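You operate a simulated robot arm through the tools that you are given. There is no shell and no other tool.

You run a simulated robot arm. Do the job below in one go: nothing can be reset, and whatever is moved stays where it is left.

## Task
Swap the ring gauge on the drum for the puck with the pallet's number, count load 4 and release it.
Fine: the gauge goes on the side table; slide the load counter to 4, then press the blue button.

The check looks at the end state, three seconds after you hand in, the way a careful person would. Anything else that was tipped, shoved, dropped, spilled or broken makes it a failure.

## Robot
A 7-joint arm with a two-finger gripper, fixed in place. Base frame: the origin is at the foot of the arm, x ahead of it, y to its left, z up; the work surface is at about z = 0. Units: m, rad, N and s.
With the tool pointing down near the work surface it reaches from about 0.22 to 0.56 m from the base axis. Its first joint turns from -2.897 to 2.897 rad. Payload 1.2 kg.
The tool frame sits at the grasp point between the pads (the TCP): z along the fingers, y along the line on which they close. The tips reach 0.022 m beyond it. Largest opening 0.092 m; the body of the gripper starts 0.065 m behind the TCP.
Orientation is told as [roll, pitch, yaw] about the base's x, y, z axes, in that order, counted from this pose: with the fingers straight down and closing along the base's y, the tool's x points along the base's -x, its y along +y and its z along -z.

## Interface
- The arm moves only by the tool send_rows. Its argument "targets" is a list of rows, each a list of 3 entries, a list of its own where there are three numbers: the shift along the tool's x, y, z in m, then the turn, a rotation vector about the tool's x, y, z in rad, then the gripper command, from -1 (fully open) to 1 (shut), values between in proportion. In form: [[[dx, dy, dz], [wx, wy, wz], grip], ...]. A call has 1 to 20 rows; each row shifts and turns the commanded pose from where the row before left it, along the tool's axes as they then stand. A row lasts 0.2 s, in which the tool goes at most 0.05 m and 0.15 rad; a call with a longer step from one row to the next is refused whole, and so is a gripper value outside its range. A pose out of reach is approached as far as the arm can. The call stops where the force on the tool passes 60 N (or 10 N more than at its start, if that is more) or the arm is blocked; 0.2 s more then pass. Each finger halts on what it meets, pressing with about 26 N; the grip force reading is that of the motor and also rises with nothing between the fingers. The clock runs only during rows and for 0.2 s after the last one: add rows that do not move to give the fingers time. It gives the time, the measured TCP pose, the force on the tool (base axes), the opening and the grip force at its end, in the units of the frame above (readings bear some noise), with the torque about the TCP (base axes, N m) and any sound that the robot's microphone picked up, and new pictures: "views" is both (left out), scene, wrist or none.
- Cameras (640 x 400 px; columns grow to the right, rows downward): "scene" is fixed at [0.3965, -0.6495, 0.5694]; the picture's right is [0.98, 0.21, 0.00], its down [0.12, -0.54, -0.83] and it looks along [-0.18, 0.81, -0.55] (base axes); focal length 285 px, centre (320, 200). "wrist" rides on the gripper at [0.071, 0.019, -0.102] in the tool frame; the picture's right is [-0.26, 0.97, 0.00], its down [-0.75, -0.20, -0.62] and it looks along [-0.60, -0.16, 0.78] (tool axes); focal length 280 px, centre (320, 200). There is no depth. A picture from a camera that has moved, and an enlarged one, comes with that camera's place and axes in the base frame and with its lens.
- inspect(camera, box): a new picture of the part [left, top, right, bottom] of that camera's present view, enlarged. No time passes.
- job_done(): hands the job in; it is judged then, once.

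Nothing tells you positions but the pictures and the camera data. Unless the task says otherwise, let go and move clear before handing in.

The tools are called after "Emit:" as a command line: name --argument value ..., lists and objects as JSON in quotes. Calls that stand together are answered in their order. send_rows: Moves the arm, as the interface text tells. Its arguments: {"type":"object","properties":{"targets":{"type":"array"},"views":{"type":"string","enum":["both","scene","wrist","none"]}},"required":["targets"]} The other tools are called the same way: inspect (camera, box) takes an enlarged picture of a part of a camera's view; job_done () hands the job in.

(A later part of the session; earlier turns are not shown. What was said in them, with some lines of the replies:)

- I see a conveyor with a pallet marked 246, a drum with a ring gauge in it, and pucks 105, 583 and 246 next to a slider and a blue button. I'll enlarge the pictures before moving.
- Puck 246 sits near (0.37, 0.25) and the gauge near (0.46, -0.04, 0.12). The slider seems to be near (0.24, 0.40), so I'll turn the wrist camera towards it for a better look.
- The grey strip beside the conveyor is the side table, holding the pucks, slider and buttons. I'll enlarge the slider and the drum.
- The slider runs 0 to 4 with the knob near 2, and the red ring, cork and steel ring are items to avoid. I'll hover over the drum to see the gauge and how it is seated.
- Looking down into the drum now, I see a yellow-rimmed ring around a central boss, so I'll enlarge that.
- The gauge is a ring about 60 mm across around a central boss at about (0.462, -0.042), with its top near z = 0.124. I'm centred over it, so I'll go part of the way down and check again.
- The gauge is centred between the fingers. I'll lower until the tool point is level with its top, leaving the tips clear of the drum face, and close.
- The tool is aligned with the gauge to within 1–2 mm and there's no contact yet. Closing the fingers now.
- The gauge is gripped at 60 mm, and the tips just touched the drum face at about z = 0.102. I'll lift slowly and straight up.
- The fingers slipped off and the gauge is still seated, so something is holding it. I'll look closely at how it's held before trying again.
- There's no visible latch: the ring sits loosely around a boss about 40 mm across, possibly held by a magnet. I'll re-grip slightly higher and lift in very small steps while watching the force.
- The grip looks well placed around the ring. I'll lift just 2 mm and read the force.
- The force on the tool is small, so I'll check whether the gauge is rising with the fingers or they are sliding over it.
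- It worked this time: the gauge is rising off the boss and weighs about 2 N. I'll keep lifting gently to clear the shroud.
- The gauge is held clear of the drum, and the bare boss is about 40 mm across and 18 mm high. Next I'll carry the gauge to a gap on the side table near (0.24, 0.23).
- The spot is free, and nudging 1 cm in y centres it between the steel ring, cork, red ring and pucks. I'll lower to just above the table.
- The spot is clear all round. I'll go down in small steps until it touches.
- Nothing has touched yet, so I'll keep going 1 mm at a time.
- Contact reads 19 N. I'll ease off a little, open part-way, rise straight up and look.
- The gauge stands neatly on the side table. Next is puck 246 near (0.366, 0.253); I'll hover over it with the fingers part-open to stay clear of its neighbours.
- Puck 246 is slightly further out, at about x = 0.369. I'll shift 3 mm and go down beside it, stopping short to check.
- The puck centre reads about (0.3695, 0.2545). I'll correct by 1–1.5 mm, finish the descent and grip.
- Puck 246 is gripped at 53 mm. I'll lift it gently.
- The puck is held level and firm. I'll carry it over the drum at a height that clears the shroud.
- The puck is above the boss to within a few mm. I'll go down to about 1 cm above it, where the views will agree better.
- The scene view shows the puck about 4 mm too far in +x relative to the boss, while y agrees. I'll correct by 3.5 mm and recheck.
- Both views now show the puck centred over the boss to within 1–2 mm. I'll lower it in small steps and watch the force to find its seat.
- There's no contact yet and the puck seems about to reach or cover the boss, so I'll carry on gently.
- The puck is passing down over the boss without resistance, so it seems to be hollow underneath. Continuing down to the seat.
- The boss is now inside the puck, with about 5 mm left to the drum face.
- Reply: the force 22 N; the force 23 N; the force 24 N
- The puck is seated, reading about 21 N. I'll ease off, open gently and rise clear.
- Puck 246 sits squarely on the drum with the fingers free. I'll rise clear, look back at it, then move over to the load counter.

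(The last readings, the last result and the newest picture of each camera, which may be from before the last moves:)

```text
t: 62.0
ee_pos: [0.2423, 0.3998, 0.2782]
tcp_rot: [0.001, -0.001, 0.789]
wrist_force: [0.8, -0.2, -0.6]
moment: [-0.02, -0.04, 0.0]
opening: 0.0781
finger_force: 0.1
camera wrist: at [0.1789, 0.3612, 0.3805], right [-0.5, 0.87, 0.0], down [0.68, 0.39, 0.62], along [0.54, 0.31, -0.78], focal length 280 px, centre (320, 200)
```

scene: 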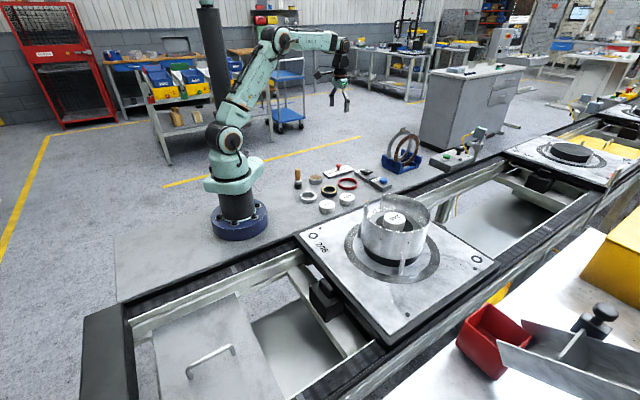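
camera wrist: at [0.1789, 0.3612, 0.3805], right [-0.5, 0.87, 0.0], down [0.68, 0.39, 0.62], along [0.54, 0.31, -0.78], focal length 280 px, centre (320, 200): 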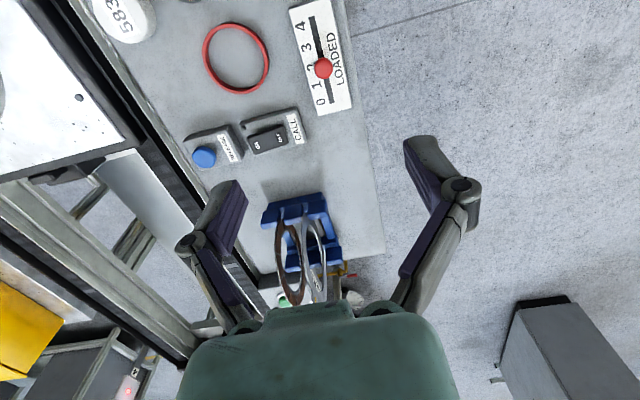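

The puck is properly on the drum. I'm now above the counter, so I'll enlarge it.

Emit:
inspect --camera "wrist" --box '[260, 0, 380, 120]'

Emit:
inspect --camera "scene" --box '[315, 155, 365, 185]'

```text
3.33 times, centred on (320, 60) of wrist
camera zoom: at [0.1789, 0.3612, 0.3805], right [-0.5, 0.87, 0.0], down [0.68, 0.39, 0.62], along [0.54, 0.31, -0.78], focal length 935 px, centre (320, 667)
```

zoom: 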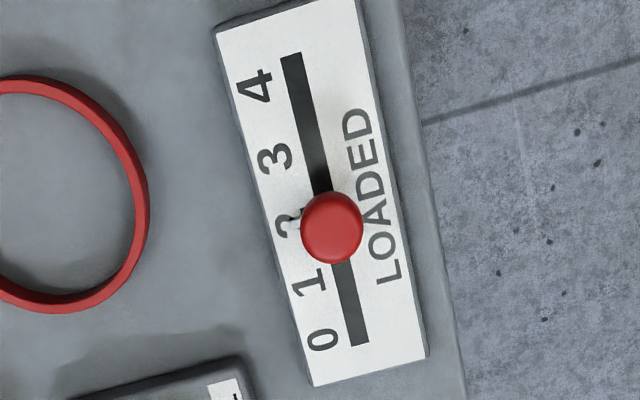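

```text
12.80 times, centred on (340, 170) of scene
camera zoom: at [0.3965, -0.6495, 0.5694], right [0.98, 0.21, 0.0], down [0.12, -0.54, -0.83], along [-0.18, 0.81, -0.55], focal length 3646 px, centre (64, 584)
```

zoom: 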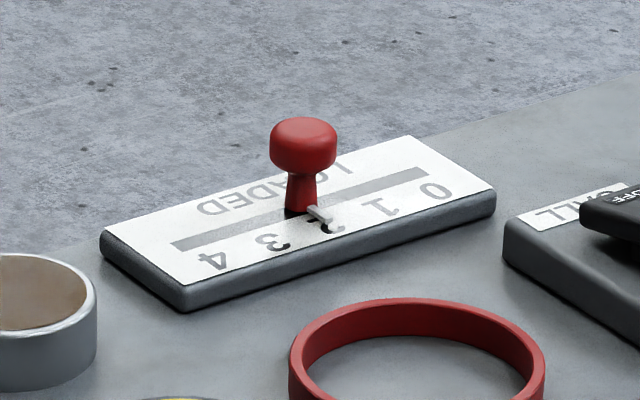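

The pointer is at 2, and position 4 is about 44 mm further along the slot, diagonally towards the arm. The knob is about 21 mm across near (0.247, 0.404), so I'll narrow the fingers and come down over it.

Emit:
send_rows --targets '[[[-0.0064, 0, 0.02], [0, 0, 0], -0.087], [[0, 0, 0.04], [0, 0, 0], -0.087], [[0, 0, 0.04], [0, 0, 0], -0.087], [[0, 0, 0.04], [0, 0, 0], -0.087], [[0, 0, 0.03], [0, 0, 0], -0.087], [[0, 0, 0], [0, 0, 0], -0.087]]'

Emit:
inspect --camera "wrist" --box '[200, 20, 440, 240]'

Emit:
inspect --camera "scene" --box '[300, 130, 380, 190]'

```text
t: 63.4
ee_pos: [0.2487, 0.4044, 0.108]
tcp_rot: [0.0, -0.001, 0.787]
wrist_force: [0.0, 0.9, -0.5]
moment: [0.0, -0.01, 0.01]
opening: 0.0499
finger_force: 0.0
camera wrist: at [0.1839, 0.3668, 0.21], right [-0.5, 0.87, 0.0], down [0.68, 0.39, 0.63], along [0.54, 0.31, -0.78], focal length 280 px, centre (320, 200)
```

scene: 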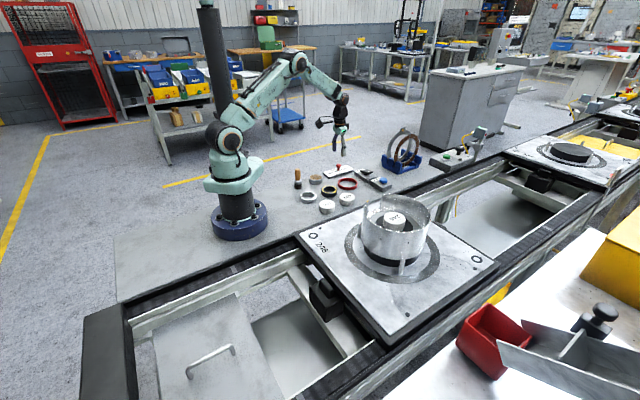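
wrist: 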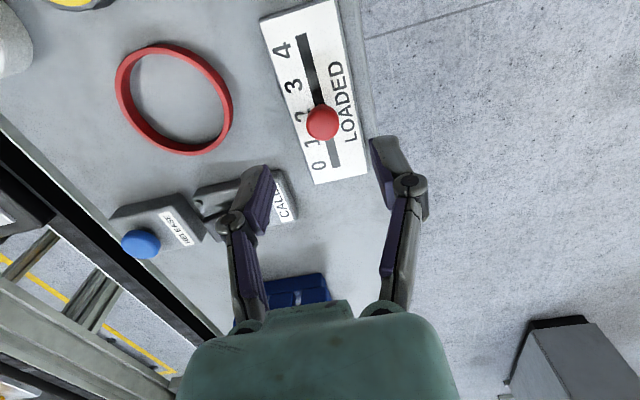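

```text
1.82 times, centred on (320, 130) of wrist
camera zoom: at [0.1839, 0.3668, 0.21], right [-0.5, 0.87, 0.0], down [0.68, 0.39, 0.63], along [0.54, 0.31, -0.78], focal length 510 px, centre (320, 327)
```

zoom: 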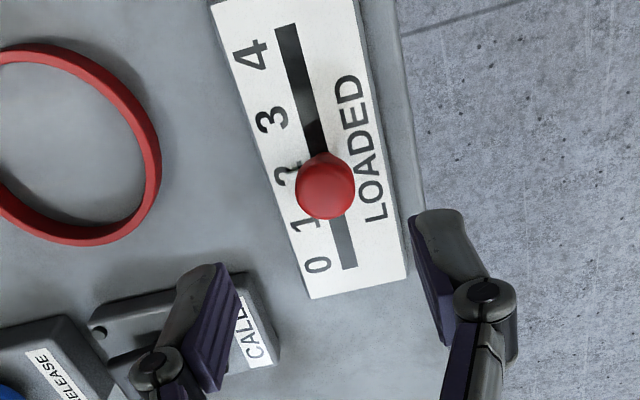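

```text
6.67 times, centred on (340, 160) of scene
camera zoom: at [0.3965, -0.6495, 0.5694], right [0.98, 0.21, 0.0], down [0.12, -0.54, -0.83], along [-0.18, 0.81, -0.55], focal length 1899 px, centre (187, 467)
```

zoom: 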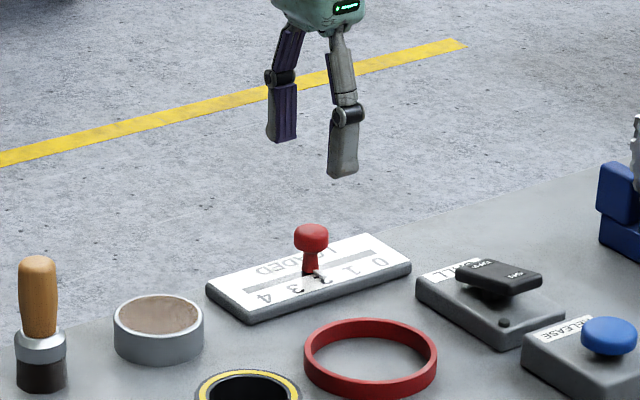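

The knob lies between the finger paths. I'll go down to z of about 0.043, keeping the tips above the plate and pointer, and close on the knob.

Emit:
send_rows --targets '[[[0.001, 0, 0.03], [0, 0, 0], -0.087], [[0, 0, 0.02], [0, 0, 0], -0.087], [[0, 0, 0.0145], [0, 0, 0], -0.087], [[0, 0, 0], [0, 0, 0], -0.087]]'

Emit:
inspect --camera "wrist" --box '[200, 80, 440, 300]'

Emit:
inspect --camera "scene" --box '[310, 145, 370, 190]'

```text
t: 64.4
ee_pos: [0.2467, 0.4039, 0.0431]
tcp_rot: [0.0, 0.0, 0.787]
wrist_force: [-0.3, 0.1, 0.5]
moment: [0.03, 0.02, 0.0]
opening: 0.0501
finger_force: 0.1
camera wrist: at [0.182, 0.3654, 0.1455], right [-0.5, 0.87, 0.0], down [0.68, 0.39, 0.62], along [0.54, 0.31, -0.78], focal length 280 px, centre (320, 200)
```

scene: 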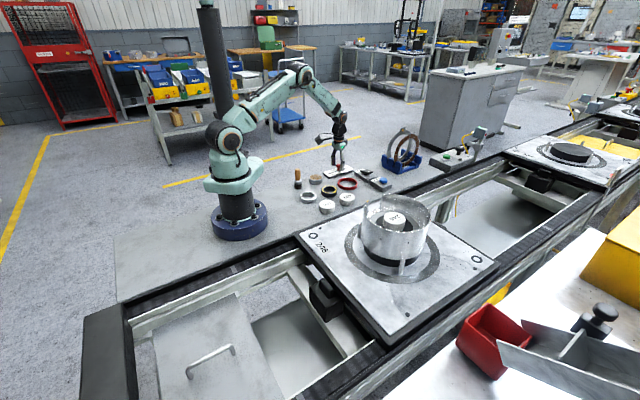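
wrist: 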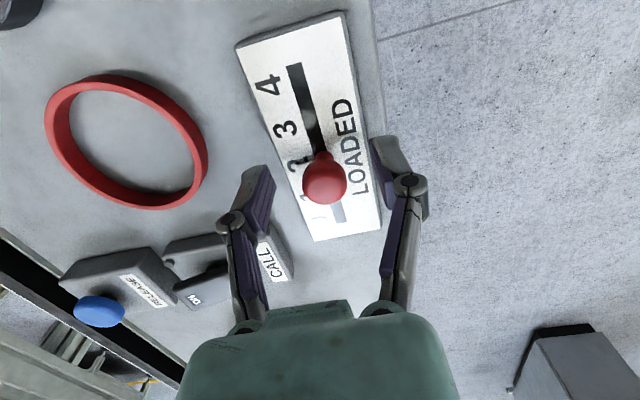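

```text
1.82 times, centred on (320, 190) of wrist
camera zoom: at [0.182, 0.3654, 0.1455], right [-0.5, 0.87, 0.0], down [0.68, 0.39, 0.62], along [0.54, 0.31, -0.78], focal length 510 px, centre (320, 218)
```

zoom: 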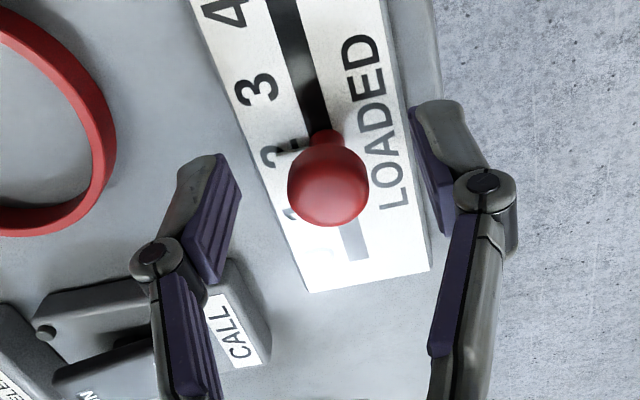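

```text
8.89 times, centred on (340, 168) of scene
camera zoom: at [0.3965, -0.6495, 0.5694], right [0.98, 0.21, 0.0], down [0.12, -0.54, -0.83], along [-0.18, 0.81, -0.55], focal length 2532 px, centre (142, 489)
```

zoom: 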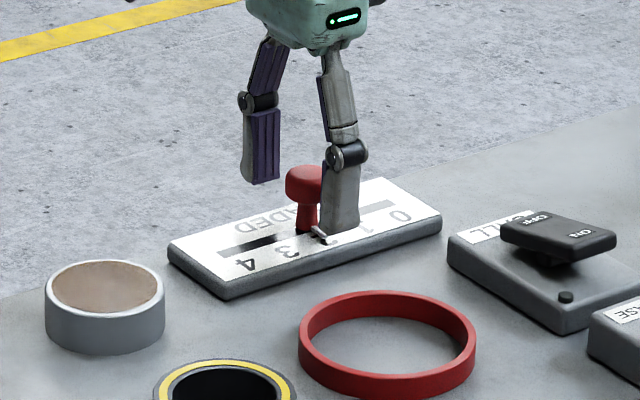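

The knob is about 3 mm towards 4 from the finger centre. I'll shift to match and close.

Emit:
send_rows --targets '[[[0.003, 0.0013, 0], [0, 0, 0], -0.087], [[0, 0, 0], [0, 0, 0], 0.3], [[0, 0, 0], [0, 0, 0], 0.6], [[0, 0, 0], [0, 0, 0], 1], [[0, 0, 0], [0, 0, 0], 1], [[0, 0, 0], [0, 0, 0], 1]]'

Emit:
inspect --camera "wrist" --box '[200, 80, 440, 300]'

Emit:
inspect --camera "scene" --box '[310, 145, 370, 190]'

```text
t: 65.8
ee_pos: [0.2433, 0.4023, 0.045]
tcp_rot: [0.0, 0.0, 0.786]
wrist_force: [4.1, -3.0, 4.3]
moment: [0.0, -0.07, -0.07]
opening: 0.0205
finger_force: 27.4
camera wrist: at [0.1794, 0.3639, 0.146], right [-0.5, 0.87, 0.0], down [0.68, 0.39, 0.63], along [0.54, 0.31, -0.78], focal length 280 px, centre (320, 200)
```

scene: 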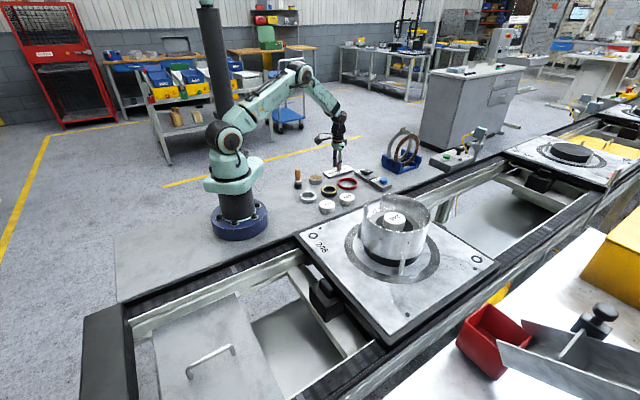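
wrist: 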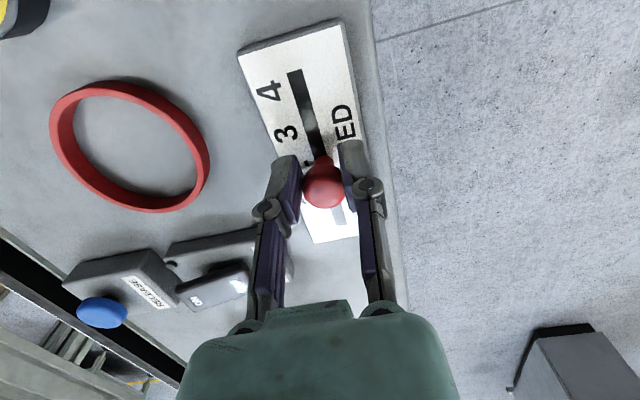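

```text
1.82 times, centred on (320, 190) of wrist
camera zoom: at [0.1794, 0.3639, 0.146], right [-0.5, 0.87, 0.0], down [0.68, 0.39, 0.63], along [0.54, 0.31, -0.78], focal length 510 px, centre (320, 218)
```

zoom: 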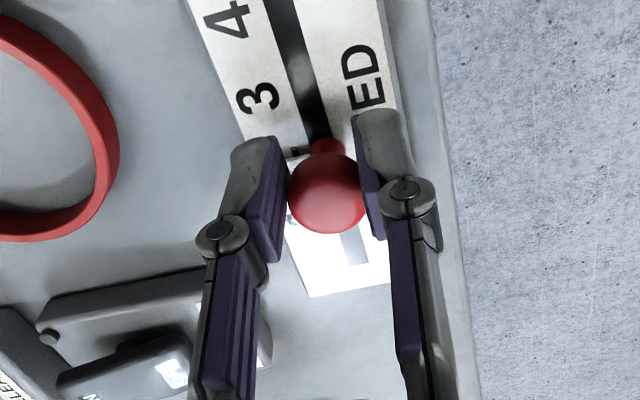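

```text
8.89 times, centred on (340, 168) of scene
camera zoom: at [0.3965, -0.6495, 0.5694], right [0.98, 0.21, 0.0], down [0.12, -0.54, -0.83], along [-0.18, 0.81, -0.55], focal length 2532 px, centre (142, 489)
```

zoom: 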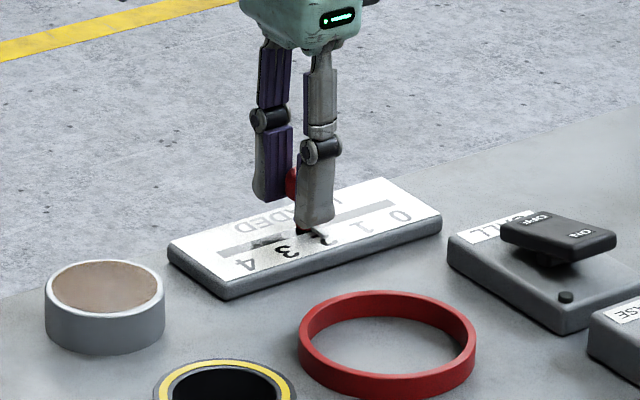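

The knob is gripped at 20.5 mm. I'll slide it along the slot towards 4 in small steps.

Emit:
send_rows --targets '[[[0.003, 0, 0], [0, 0, 0], 1], [[0.004, 0, 0], [0, 0, 0], 1], [[0.004, 0, 0], [0, 0, 0], 1], [[0.004, 0, 0], [0, 0, 0], 1], [[0.004, 0, 0], [0, 0, 0], 1], [[0.003, 0, 0], [0, 0, 0], 1], [[0, 0, 0], [0, 0, 0], 1]]'

Emit:
inspect --camera "scene" --box '[310, 145, 370, 190]'

Emit:
inspect --camera "wrist" --box '[200, 80, 440, 300]'

```text
t: 67.4
ee_pos: [0.2272, 0.3857, 0.0437]
tcp_rot: [-0.001, 0.0, 0.788]
wrist_force: [0.5, -1.6, 4.0]
moment: [-0.15, 0.14, -0.03]
opening: 0.0204
finger_force: 28.4
camera wrist: at [0.1638, 0.348, 0.146], right [-0.5, 0.87, 0.0], down [0.68, 0.39, 0.63], along [0.54, 0.31, -0.78], focal length 280 px, centre (320, 200)
```

scene: 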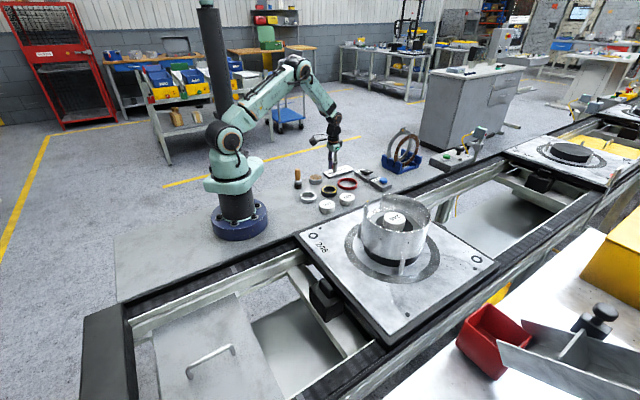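
wrist: 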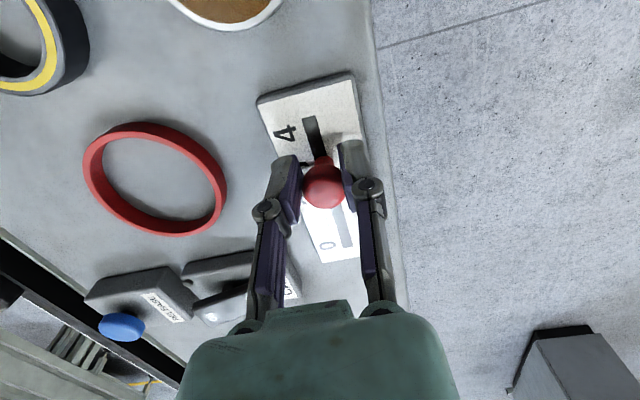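

```text
8.89 times, centred on (340, 168) of scene
camera zoom: at [0.3965, -0.6495, 0.5694], right [0.98, 0.21, 0.0], down [0.12, -0.54, -0.83], along [-0.18, 0.81, -0.55], focal length 2532 px, centre (142, 489)
```

zoom: 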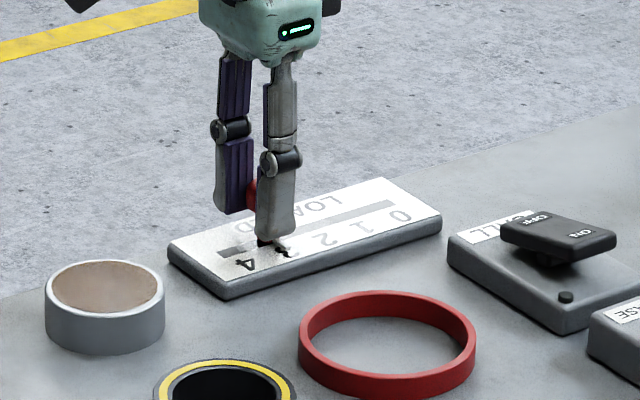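

```text
1.82 times, centred on (320, 190) of wrist
camera zoom: at [0.1638, 0.348, 0.146], right [-0.5, 0.87, 0.0], down [0.68, 0.39, 0.63], along [0.54, 0.31, -0.78], focal length 510 px, centre (320, 218)
```

zoom: 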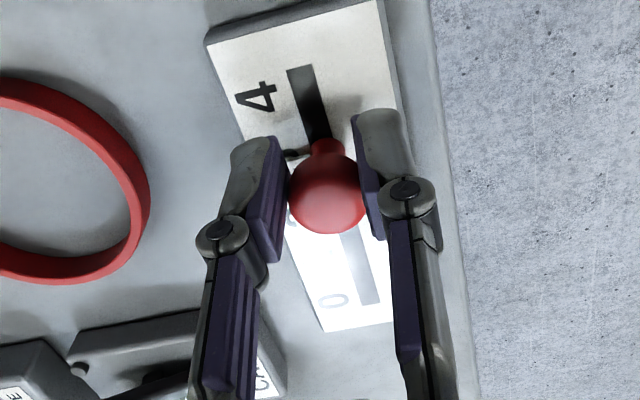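

It slides freely and the plate stays put, with the knob now at about 3. I'll continue to just short of 4.

Emit:
send_rows --targets '[[[0.004, 0, 0], [0, 0, 0], 1], [[0.004, 0, 0], [0, 0, 0], 1], [[0.004, 0, 0], [0, 0, 0], 1], [[0.004, 0, 0], [0, 0, 0], 1], [[0.002, 0, 0], [0, 0, 0], 1], [[0, 0, 0], [0, 0, 0], 1]]'

Emit:
inspect --camera "scene" --box '[310, 145, 370, 190]'

Emit:
inspect --camera "wrist" --box '[240, 100, 400, 230]'

```text
t: 68.8
ee_pos: [0.2143, 0.3728, 0.0437]
tcp_rot: [0.001, 0.0, 0.789]
wrist_force: [-1.9, 0.7, 1.3]
moment: [0.07, -0.02, 0.03]
opening: 0.0202
finger_force: 27.5
camera wrist: at [0.151, 0.3351, 0.1461], right [-0.5, 0.87, 0.0], down [0.68, 0.39, 0.62], along [0.54, 0.31, -0.78], focal length 280 px, centre (320, 200)
```

scene: 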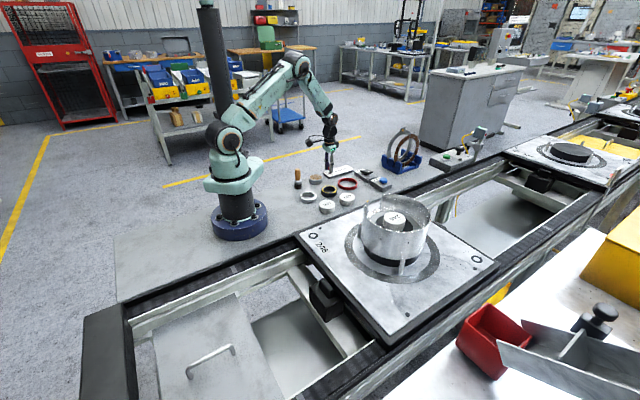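
wrist: 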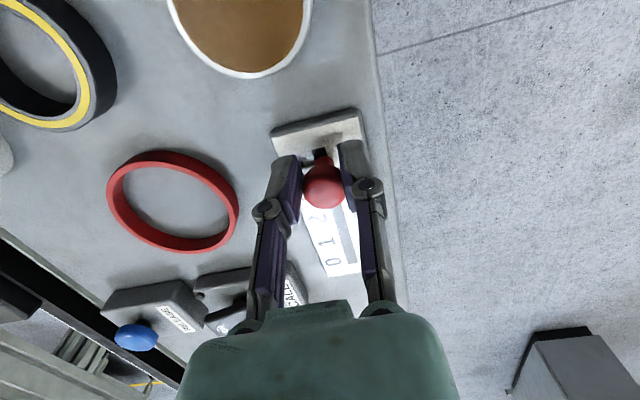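

```text
8.89 times, centred on (340, 168) of scene
camera zoom: at [0.3965, -0.6495, 0.5694], right [0.98, 0.21, 0.0], down [0.12, -0.54, -0.83], along [-0.18, 0.81, -0.55], focal length 2532 px, centre (142, 489)
```

zoom: 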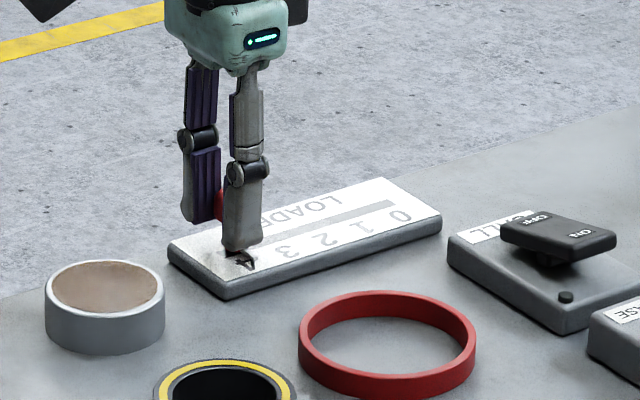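

```text
3.08 times, centred on (320, 165) of wrist
camera zoom: at [0.151, 0.3351, 0.1461], right [-0.5, 0.87, 0.0], down [0.68, 0.39, 0.62], along [0.54, 0.31, -0.78], focal length 863 px, centre (320, 308)
```

zoom: 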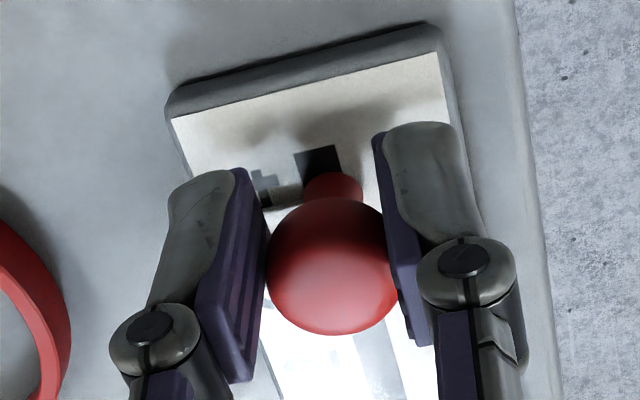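

The knob reads about 3.8 and the slot end, which matches 4, is another 4–5 mm on. I'll finish in 1 mm steps and watch for the stop.

Emit:
send_rows --targets '[[[0.002, 0, 0], [0, 0, 0], 1], [[0.0015, 0, 0], [0, 0, 0], 1], [[0, 0, 0], [0, 0, 0], 1]]' --views "none"

Emit:
send_rows --targets '[[[0.001, 0, 0], [0, 0, 0], 1], [[0, 0, 0], [0, 0, 0], 1]]' --views "wrist"

Emit:
inspect --camera "wrist" --box '[240, 100, 400, 230]'

Emit:
inspect --camera "scene" --box '[320, 155, 360, 185]'

```text
t: 69.6
ee_pos: [0.212, 0.3719, 0.0446]
tcp_rot: [-0.001, 0.0, 0.788]
wrist_force: [-2.8, 2.8, -16.8]
moment: [0.09, 0.01, -0.03]
opening: 0.0201
finger_force: 27.7
```

```text
t: 70.2
ee_pos: [0.2111, 0.3706, 0.0447]
tcp_rot: [0.0, 0.003, 0.788]
wrist_force: [-3.1, 6.3, -25.5]
moment: [-0.04, 0.13, 0.03]
opening: 0.0204
finger_force: 28.0
camera wrist: at [0.1482, 0.3323, 0.1464], right [-0.5, 0.87, 0.0], down [0.68, 0.39, 0.62], along [0.54, 0.31, -0.78], focal length 280 px, centre (320, 200)
```

wrist: 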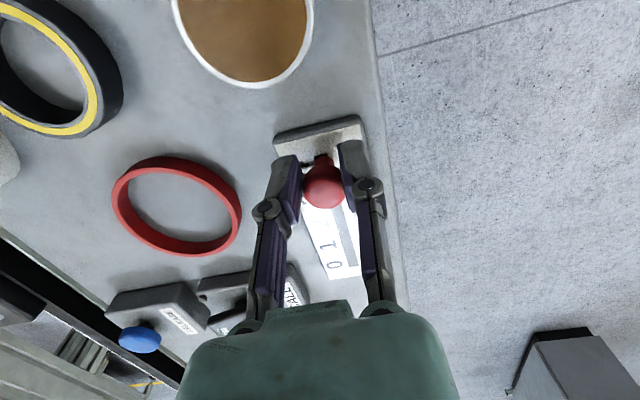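

```text
3.08 times, centred on (320, 165) of wrist
camera zoom: at [0.1482, 0.3323, 0.1464], right [-0.5, 0.87, 0.0], down [0.68, 0.39, 0.62], along [0.54, 0.31, -0.78], focal length 863 px, centre (320, 308)
```

zoom: 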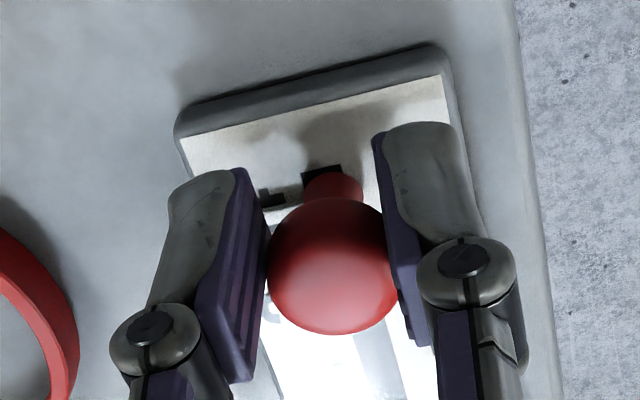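

```text
13.33 times, centred on (340, 170) of scene
camera zoom: at [0.3965, -0.6495, 0.5694], right [0.98, 0.21, 0.0], down [0.12, -0.54, -0.83], along [-0.18, 0.81, -0.55], focal length 3798 px, centre (53, 600)
```

zoom: 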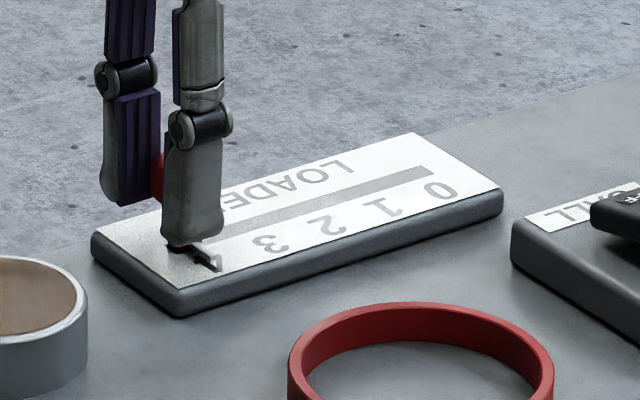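

I've moved 44.5 mm in all and the force has built up as it reached the stop. I'll release the knob, rise and check the pointer.

Emit:
send_rows --targets '[[[-0.0003, 0, 0], [0, 0, 0], 0.8], [[0, 0, 0], [0, 0, 0], 0.5], [[0, 0, 0], [0, 0, 0], 0.2], [[0, 0, 0], [0, 0, 0], -0.087], [[0, 0, 0], [0, 0, 0], -0.087], [[0, 0, -0.01], [0, 0, 0], -0.087], [[0, 0, -0.03], [0, 0, 0], -0.087], [[0, 0, -0.03], [0, 0, 0], -0.087], [[0, 0, -0.03], [0, 0, 0], -0.087], [[0, 0, -0.02], [0, 0, 0], -0.087], [[0, 0, 0], [0, 0, 0], -0.087]]'

Emit:
inspect --camera "wrist" --box '[250, 0, 400, 140]'

Emit:
inspect --camera "scene" --box '[320, 155, 360, 185]'

```text
t: 72.6
ee_pos: [0.2122, 0.3717, 0.165]
tcp_rot: [-0.001, 0.001, 0.787]
wrist_force: [-0.2, -0.4, 0.0]
moment: [0.01, -0.01, 0.03]
opening: 0.0502
finger_force: 0.1
camera wrist: at [0.1481, 0.3334, 0.2666], right [-0.5, 0.87, 0.0], down [0.68, 0.39, 0.62], along [0.54, 0.31, -0.78], focal length 280 px, centre (320, 200)
```

scene: 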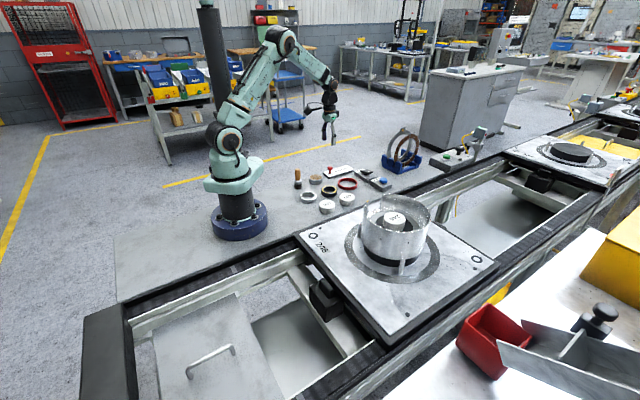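
wrist: 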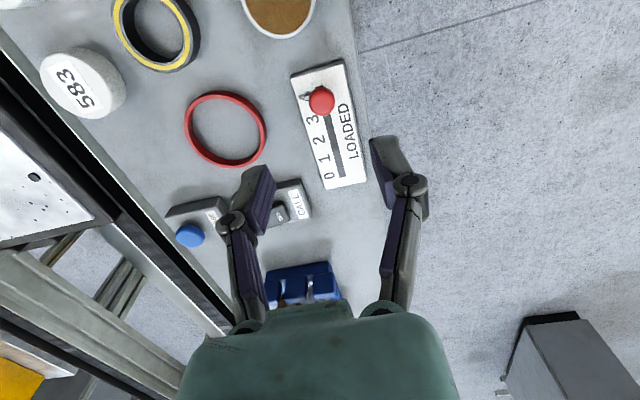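

```text
2.86 times, centred on (325, 70) of wrist
camera zoom: at [0.1481, 0.3334, 0.2666], right [-0.5, 0.87, 0.0], down [0.68, 0.39, 0.62], along [0.54, 0.31, -0.78], focal length 801 px, centre (306, 571)
```

zoom: 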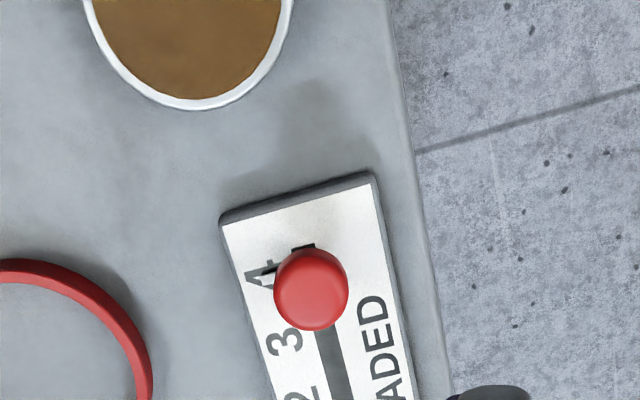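

```text
13.33 times, centred on (340, 170) of scene
camera zoom: at [0.3965, -0.6495, 0.5694], right [0.98, 0.21, 0.0], down [0.12, -0.54, -0.83], along [-0.18, 0.81, -0.55], focal length 3798 px, centre (53, 600)
```

zoom: 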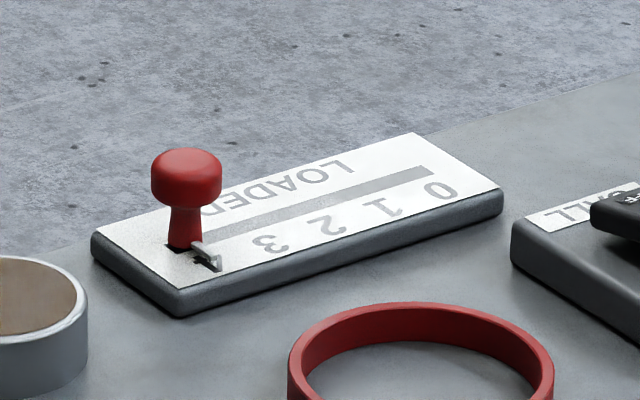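

Emit:
inspect --camera "scene" --box '[326, 164, 346, 179]'

Emit:
inspect --camera "wrist" --box '[290, 60, 350, 110]'

```text
16.00 times, centred on (336, 172) of scene
camera zoom: at [0.3965, -0.6495, 0.5694], right [0.98, 0.21, 0.0], down [0.12, -0.54, -0.83], along [-0.18, 0.81, -0.55], focal length 4557 px, centre (64, 656)
```

zoom: 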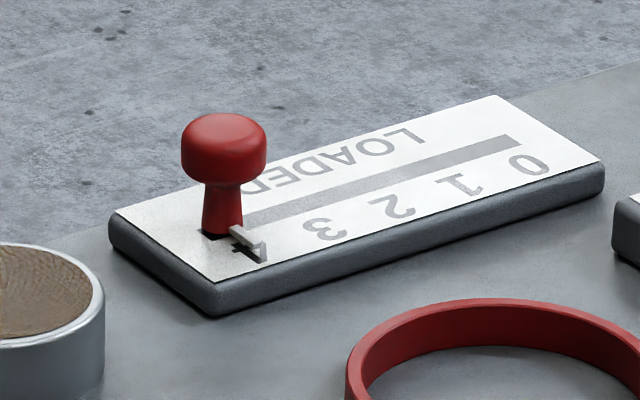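

```text
8.00 times, centred on (320, 85) of wrist
camera zoom: at [0.1481, 0.3334, 0.2666], right [-0.5, 0.87, 0.0], down [0.68, 0.39, 0.62], along [0.54, 0.31, -0.78], focal length 2243 px, centre (320, 1120)
```

zoom: 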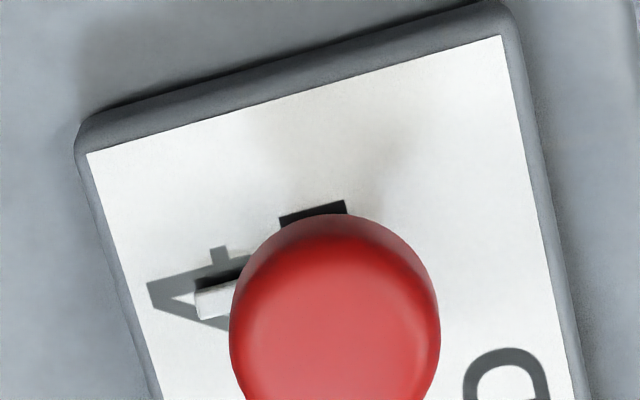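

The pointer is on 4. Next is the blue RELEASE button, at about (0.427, 0.319) with its top near z = 0.037; I'll close the fingers and hover over it.

Emit:
send_rows --targets '[[[-0.0143, -0.0237, 0], [0, 0, 0], 1], [[-0.0143, -0.0237, 0], [0, 0, 0], 1], [[-0.0143, -0.0237, 0], [0, 0, 0], 1], [[-0.0143, -0.0237, 0], [0, 0, 0], 1], [[-0.0143, -0.0237, 0], [0, 0, 0], 1], [[-0.0143, -0.0237, 0], [0, 0, 0], 1], [[-0.0143, -0.0237, 0], [0, 0, 0], 1], [[-0.0143, -0.0237, 0], [0, 0, 0], 1], [[0, 0, 0], [0, 0, 0], 1]]'

Emit:
inspect --camera "wrist" --box '[220, 20, 420, 200]'

Emit:
inspect --camera "scene" --box '[340, 130, 430, 200]'

```text
t: 74.6
ee_pos: [0.4293, 0.3202, 0.1644]
tcp_rot: [0.002, -0.001, 0.785]
wrist_force: [0.5, 0.9, -0.5]
moment: [-0.02, 0.03, -0.04]
opening: 0.0
finger_force: 25.9
camera wrist: at [0.3644, 0.2807, 0.266], right [-0.5, 0.87, 0.0], down [0.68, 0.39, 0.62], along [0.54, 0.31, -0.78], focal length 280 px, centre (320, 200)
```

scene: 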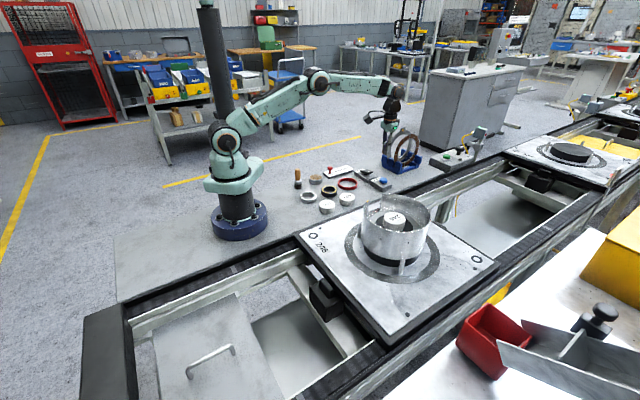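
wrist: 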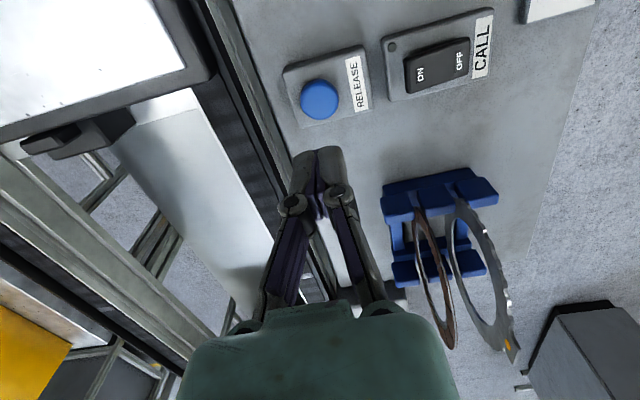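

```text
2.22 times, centred on (320, 110) of wrist
camera zoom: at [0.3644, 0.2807, 0.266], right [-0.5, 0.87, 0.0], down [0.68, 0.39, 0.62], along [0.54, 0.31, -0.78], focal length 623 px, centre (320, 400)
```

zoom: 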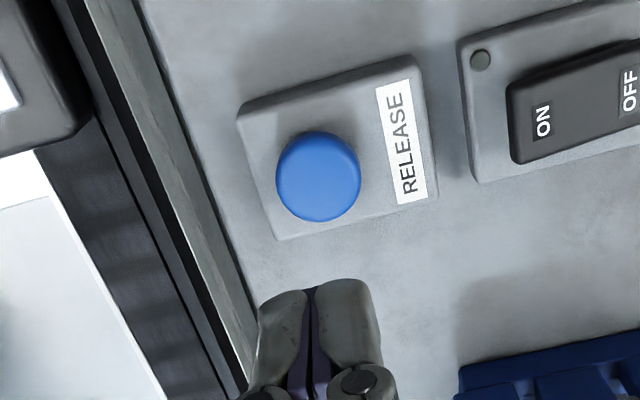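

```text
5.71 times, centred on (385, 165) of scene
camera zoom: at [0.3965, -0.6495, 0.5694], right [0.98, 0.21, 0.0], down [0.12, -0.54, -0.83], along [-0.18, 0.81, -0.55], focal length 1628 px, centre (-51, 400)
```

zoom: 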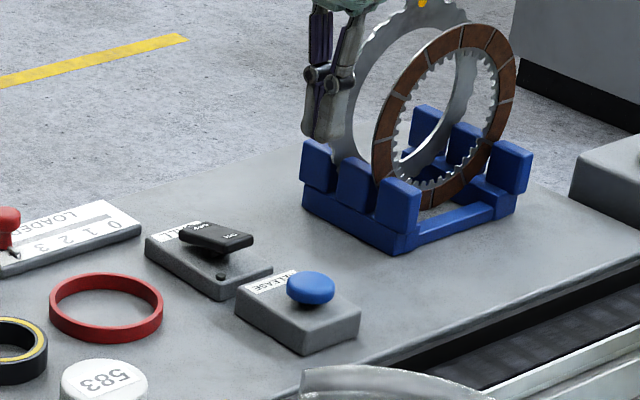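

I'm over the button to within 2 mm. I'll lower to just above it before pressing in small steps.

Emit:
send_rows --targets '[[[-0.001, -0.001, 0.03], [0, 0, 0], 1], [[0, 0, 0.03], [0, 0, 0], 1], [[0, 0, 0.025], [0, 0, 0], 1], [[0, 0, 0.01], [0, 0, 0], 1], [[0, 0, 0], [0, 0, 0], 1]]'

Emit:
inspect --camera "scene" --box '[340, 130, 430, 200]'

Emit:
inspect --camera "wrist" --box '[220, 80, 420, 260]'

```text
t: 75.8
ee_pos: [0.4285, 0.3182, 0.0677]
tcp_rot: [0.0, 0.0, 0.788]
wrist_force: [0.7, -0.3, -0.6]
moment: [-0.01, 0.02, 0.0]
opening: 0.0002
finger_force: 26.4
camera wrist: at [0.3651, 0.2805, 0.1702], right [-0.5, 0.87, 0.0], down [0.68, 0.39, 0.63], along [0.54, 0.31, -0.78], focal length 280 px, centre (320, 200)
```

scene: 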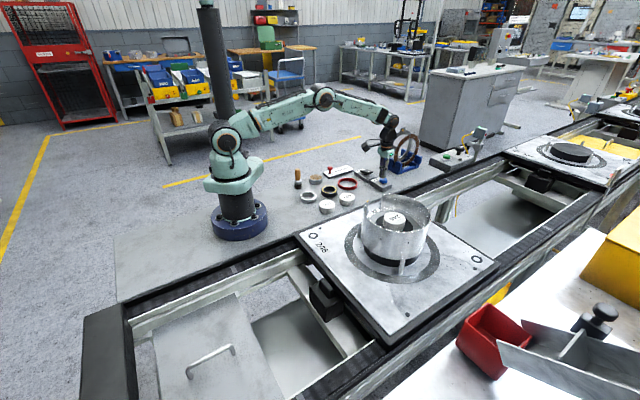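
wrist: 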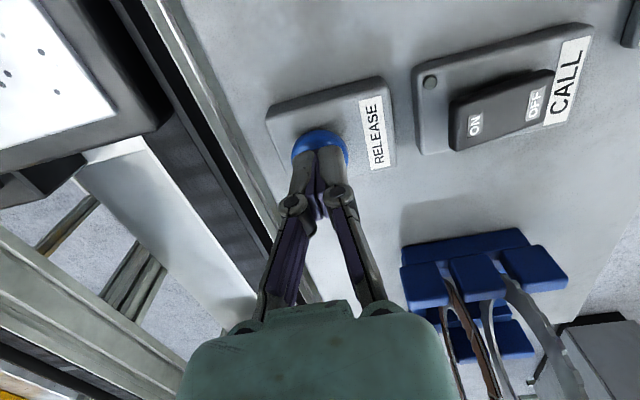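

```text
5.71 times, centred on (385, 165) of scene
camera zoom: at [0.3965, -0.6495, 0.5694], right [0.98, 0.21, 0.0], down [0.12, -0.54, -0.83], along [-0.18, 0.81, -0.55], focal length 1628 px, centre (-51, 400)
```

zoom: 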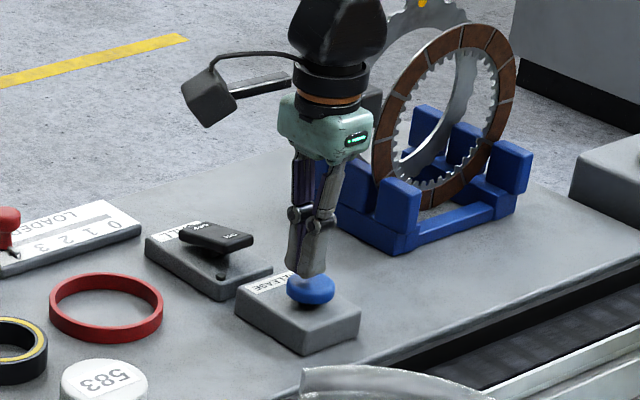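

```text
2.22 times, centred on (320, 170) of wrist
camera zoom: at [0.3651, 0.2805, 0.1702], right [-0.5, 0.87, 0.0], down [0.68, 0.39, 0.63], along [0.54, 0.31, -0.78], focal length 623 px, centre (320, 267)
```

zoom: 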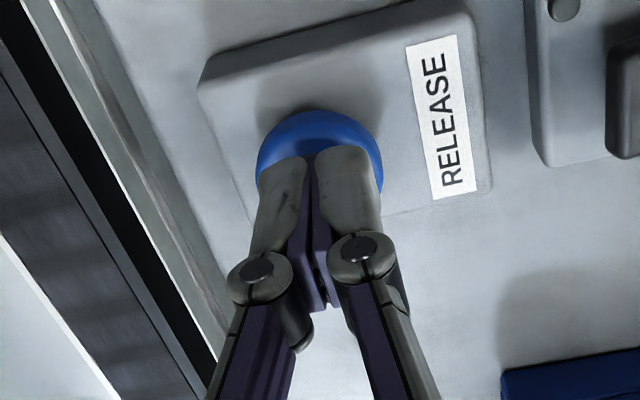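

The closed fingertips are centred on the blue button. Pressing in small steps now, watching the force and listening for a click.

Emit:
send_rows --targets '[[[0, 0, 0.003], [0, 0, 0], 1], [[0, 0, 0.002], [0, 0, 0], 1], [[0, 0, 0.002], [0, 0, 0], 1], [[0, 0, 0], [0, 0, 0], 1]]' --views "none"

Emit:
send_rows --targets '[[[0, 0, 0.0015], [0, 0, 0], 1], [[0, 0, 0], [0, 0, 0], 1]]' --views "none"

Emit:
send_rows --targets '[[[0, 0, 0.0015], [0, 0, 0], 1], [[0, 0, 0], [0, 0, 0], 1]]' --views "scene"

```text
t: 76.8
ee_pos: [0.429, 0.3183, 0.0625]
tcp_rot: [0.0, 0.001, 0.787]
wrist_force: [-0.3, 0.0, -0.7]
moment: [-0.04, 0.0, -0.03]
opening: 0.0
finger_force: 25.9
```

```text
t: 77.4
ee_pos: [0.4294, 0.3188, 0.06]
tcp_rot: [0.0, 0.0, 0.786]
wrist_force: [-1.2, 0.6, 0.6]
moment: [-0.02, -0.01, -0.02]
opening: 0.0001
finger_force: 25.9
```

```text
t: 78.0
ee_pos: [0.4296, 0.3189, 0.0589]
tcp_rot: [0.0, -0.001, 0.786]
wrist_force: [1.2, -0.4, 1.0]
moment: [0.04, -0.03, 0.0]
opening: 0.0001
finger_force: 25.9
```

scene: 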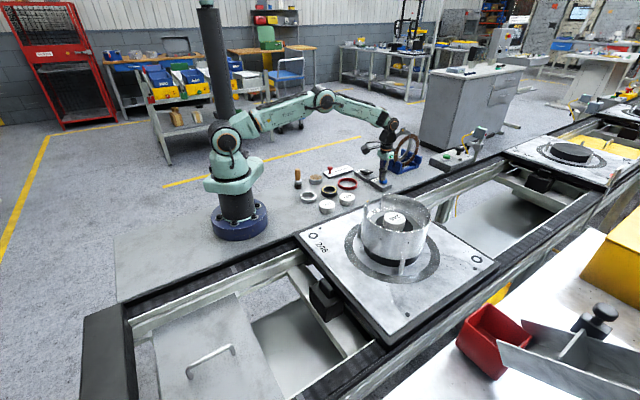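

There's no contact force yet, so I'll keep going down in small steps.

Emit:
send_rows --targets '[[[0, 0, 0.0015], [0, 0, 0], 1], [[0, 0, 0], [0, 0, 0], 1]]' --views "none"

Emit:
send_rows --targets '[[[0, 0, 0.0015], [0, 0, 0], 1], [[0, 0, 0], [0, 0, 0], 1]]' --views "none"

Emit:
send_rows --targets '[[[0, 0, 0.0015], [0, 0, 0], 1], [[0, 0, 0], [0, 0, 0], 1]]' --views "scene"

```text
t: 78.6
ee_pos: [0.4279, 0.3171, 0.0583]
tcp_rot: [0.0, 0.001, 0.786]
wrist_force: [-0.1, 0.1, 1.8]
moment: [0.0, 0.0, 0.02]
opening: 0.0
finger_force: 25.6
```

```text
t: 79.2
ee_pos: [0.4301, 0.3183, 0.0567]
tcp_rot: [0.0, 0.0, 0.787]
wrist_force: [-0.5, 1.2, 2.5]
moment: [0.01, -0.01, -0.02]
opening: 0.0001
finger_force: 25.6
```

```text
t: 79.8
ee_pos: [0.4297, 0.3179, 0.0544]
tcp_rot: [-0.001, -0.001, 0.787]
wrist_force: [-1.0, -1.0, 2.4]
moment: [0.02, -0.03, 0.02]
opening: 0.0061
finger_force: 27.6
heard: click
```

scene: 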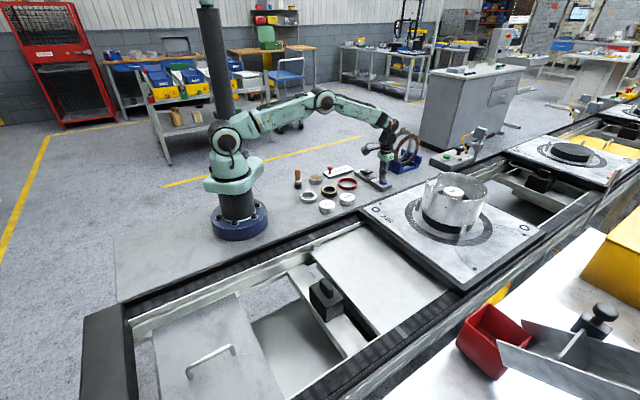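

It clicked and the pallet is moving off, carrying the drum and puck. I'll back straight off the button and watch.

Emit:
send_rows --targets '[[[0, 0, -0.003], [0, 0, 0], 1], [[0, 0, -0.006], [0, 0, 0], 1], [[0, 0, -0.015], [0, 0, 0], 1], [[0, 0, -0.03], [0, 0, 0], 1], [[0, 0, -0.04], [0, 0, 0], 1], [[0, 0, -0.04], [0, 0, 0], 1], [[0, 0, 0], [0, 0, 0], 1]]'

Emit:
inspect --camera "scene" --box '[340, 130, 560, 280]'

```text
t: 81.4
ee_pos: [0.4284, 0.3201, 0.1905]
tcp_rot: [0.0, 0.0, 0.788]
wrist_force: [0.2, 0.2, 0.4]
moment: [0.01, -0.02, 0.01]
opening: 0.0001
finger_force: 28.3
camera wrist: at [0.3644, 0.2811, 0.2923], right [-0.5, 0.87, 0.0], down [0.68, 0.39, 0.62], along [0.54, 0.31, -0.78], focal length 280 px, centre (320, 200)
```

scene: 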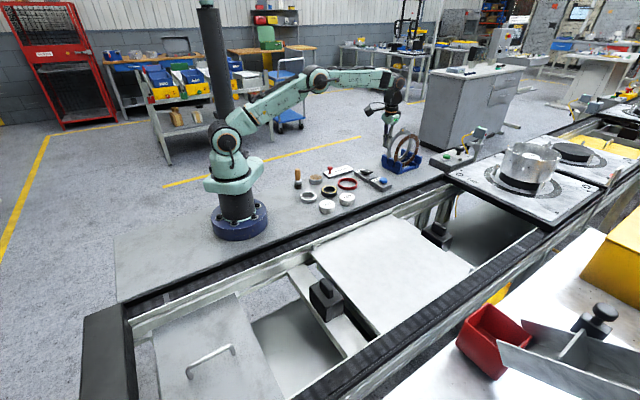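
wrist: 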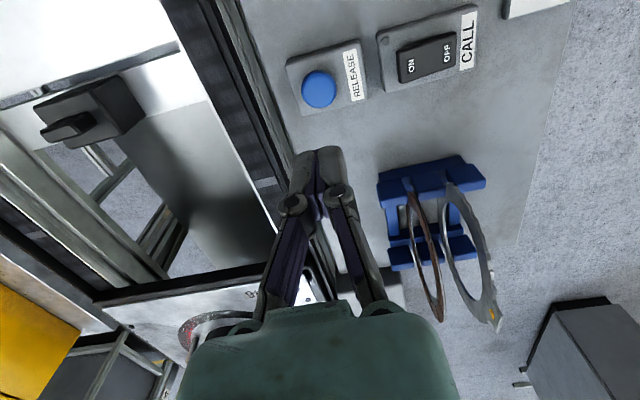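

```text
2.67 times, centred on (450, 205) of scene
camera zoom: at [0.3965, -0.6495, 0.5694], right [0.98, 0.21, 0.0], down [0.12, -0.54, -0.83], along [-0.18, 0.81, -0.55], focal length 760 px, centre (-27, 187)
```

zoom: 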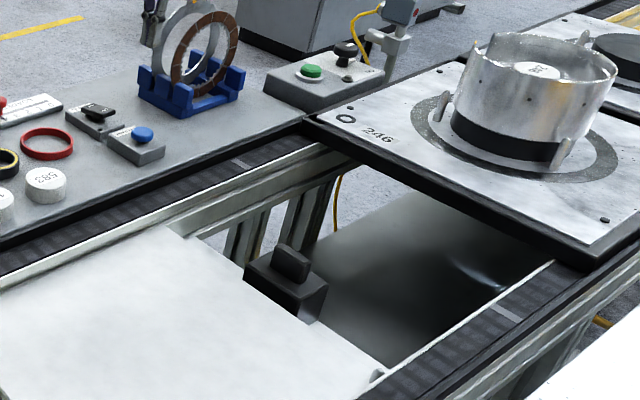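

The pallet has travelled to the next station. I'll wait a moment for it to settle, then check the drum and the rest of the table.

Emit:
send_rows --targets '[[[0.02, 0, -0.01], [0, 0, 0], 0.5], [[0.03, 0, 0], [0, 0, 0], 0], [[0.03, 0, 0], [0, 0, 0], 0], [[0.03, 0, 0], [0, 0, 0], 0], [[0, 0, 0], [0, 0, 0], 0], [[0, 0, 0], [0, 0, 0], 0], [[0, 0, 0], [0, 0, 0], 0], [[0, 0, 0], [0, 0, 0], 0]]'

Emit:
inspect --camera "scene" --box '[470, 130, 620, 230]'

Emit:
inspect --camera "scene" --box '[280, 130, 440, 230]'

```text
t: 83.2
ee_pos: [0.3509, 0.2394, 0.1997]
tcp_rot: [0.0, -0.001, 0.786]
wrist_force: [0.2, -0.6, -0.1]
moment: [0.04, 0.0, 0.02]
opening: 0.0459
finger_force: 0.0
camera wrist: at [0.2859, 0.2018, 0.3018], right [-0.5, 0.87, 0.0], down [0.68, 0.39, 0.63], along [0.54, 0.31, -0.78], focal length 280 px, centre (320, 200)
```

scene: 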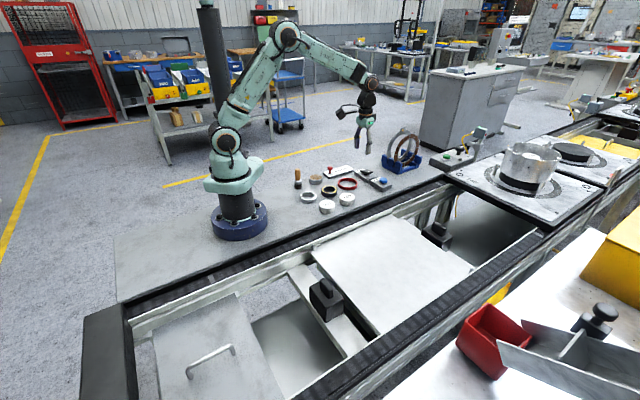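
wrist: 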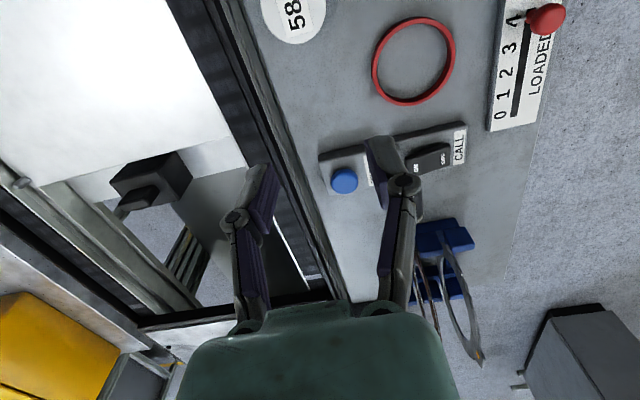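

```text
4.00 times, centred on (545, 180) of scene
camera zoom: at [0.3965, -0.6495, 0.5694], right [0.98, 0.21, 0.0], down [0.12, -0.54, -0.83], along [-0.18, 0.81, -0.55], focal length 1139 px, centre (-580, 280)
```

zoom: 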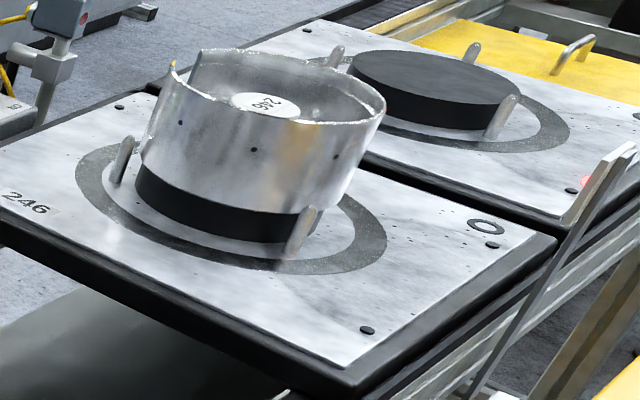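

```text
4.00 times, centred on (360, 180) of scene
camera zoom: at [0.3965, -0.6495, 0.5694], right [0.98, 0.21, 0.0], down [0.12, -0.54, -0.83], along [-0.18, 0.81, -0.55], focal length 1139 px, centre (160, 280)
```

zoom: 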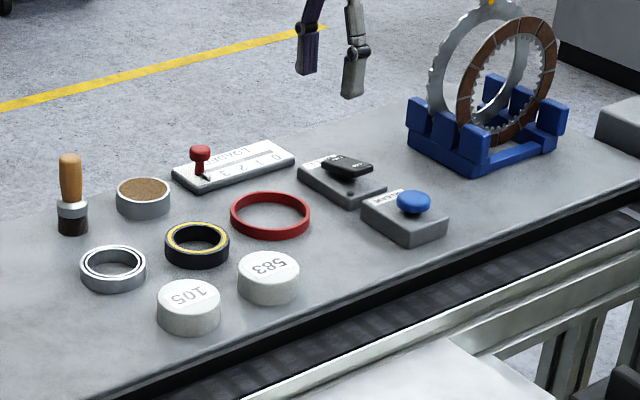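

Pallet 246 is at the next station with puck 246 on its drum. The gauge stands on the side table, the counter points to 4, nothing else has moved and the arm is clear, so I'm handing in.

Emit:
job_done

```text
The job is handed in.
```

The swap is finished and I've handed the job in. I don't have the check's result.

- **Gauge:** it is off the drum and standing on the side table, between the cork, the steel ring, the red ring and the pucks. My first lift slipped off and left it in place. A slower second lift brought it up.
- **Puck:** 246, matching the pallet's number, is on the drum. It dropped over the central boss and sat flat on the drum face.
- **Load counter:** the slider went from 2 to 4, and the pointer lines up with the 4.
- **Release:** I pressed the blue button, heard it click, and the pallet moved to the next station with the puck still on its drum.

In the last pictures nothing else on the table had been moved or knocked over, and the arm was clear of everything.
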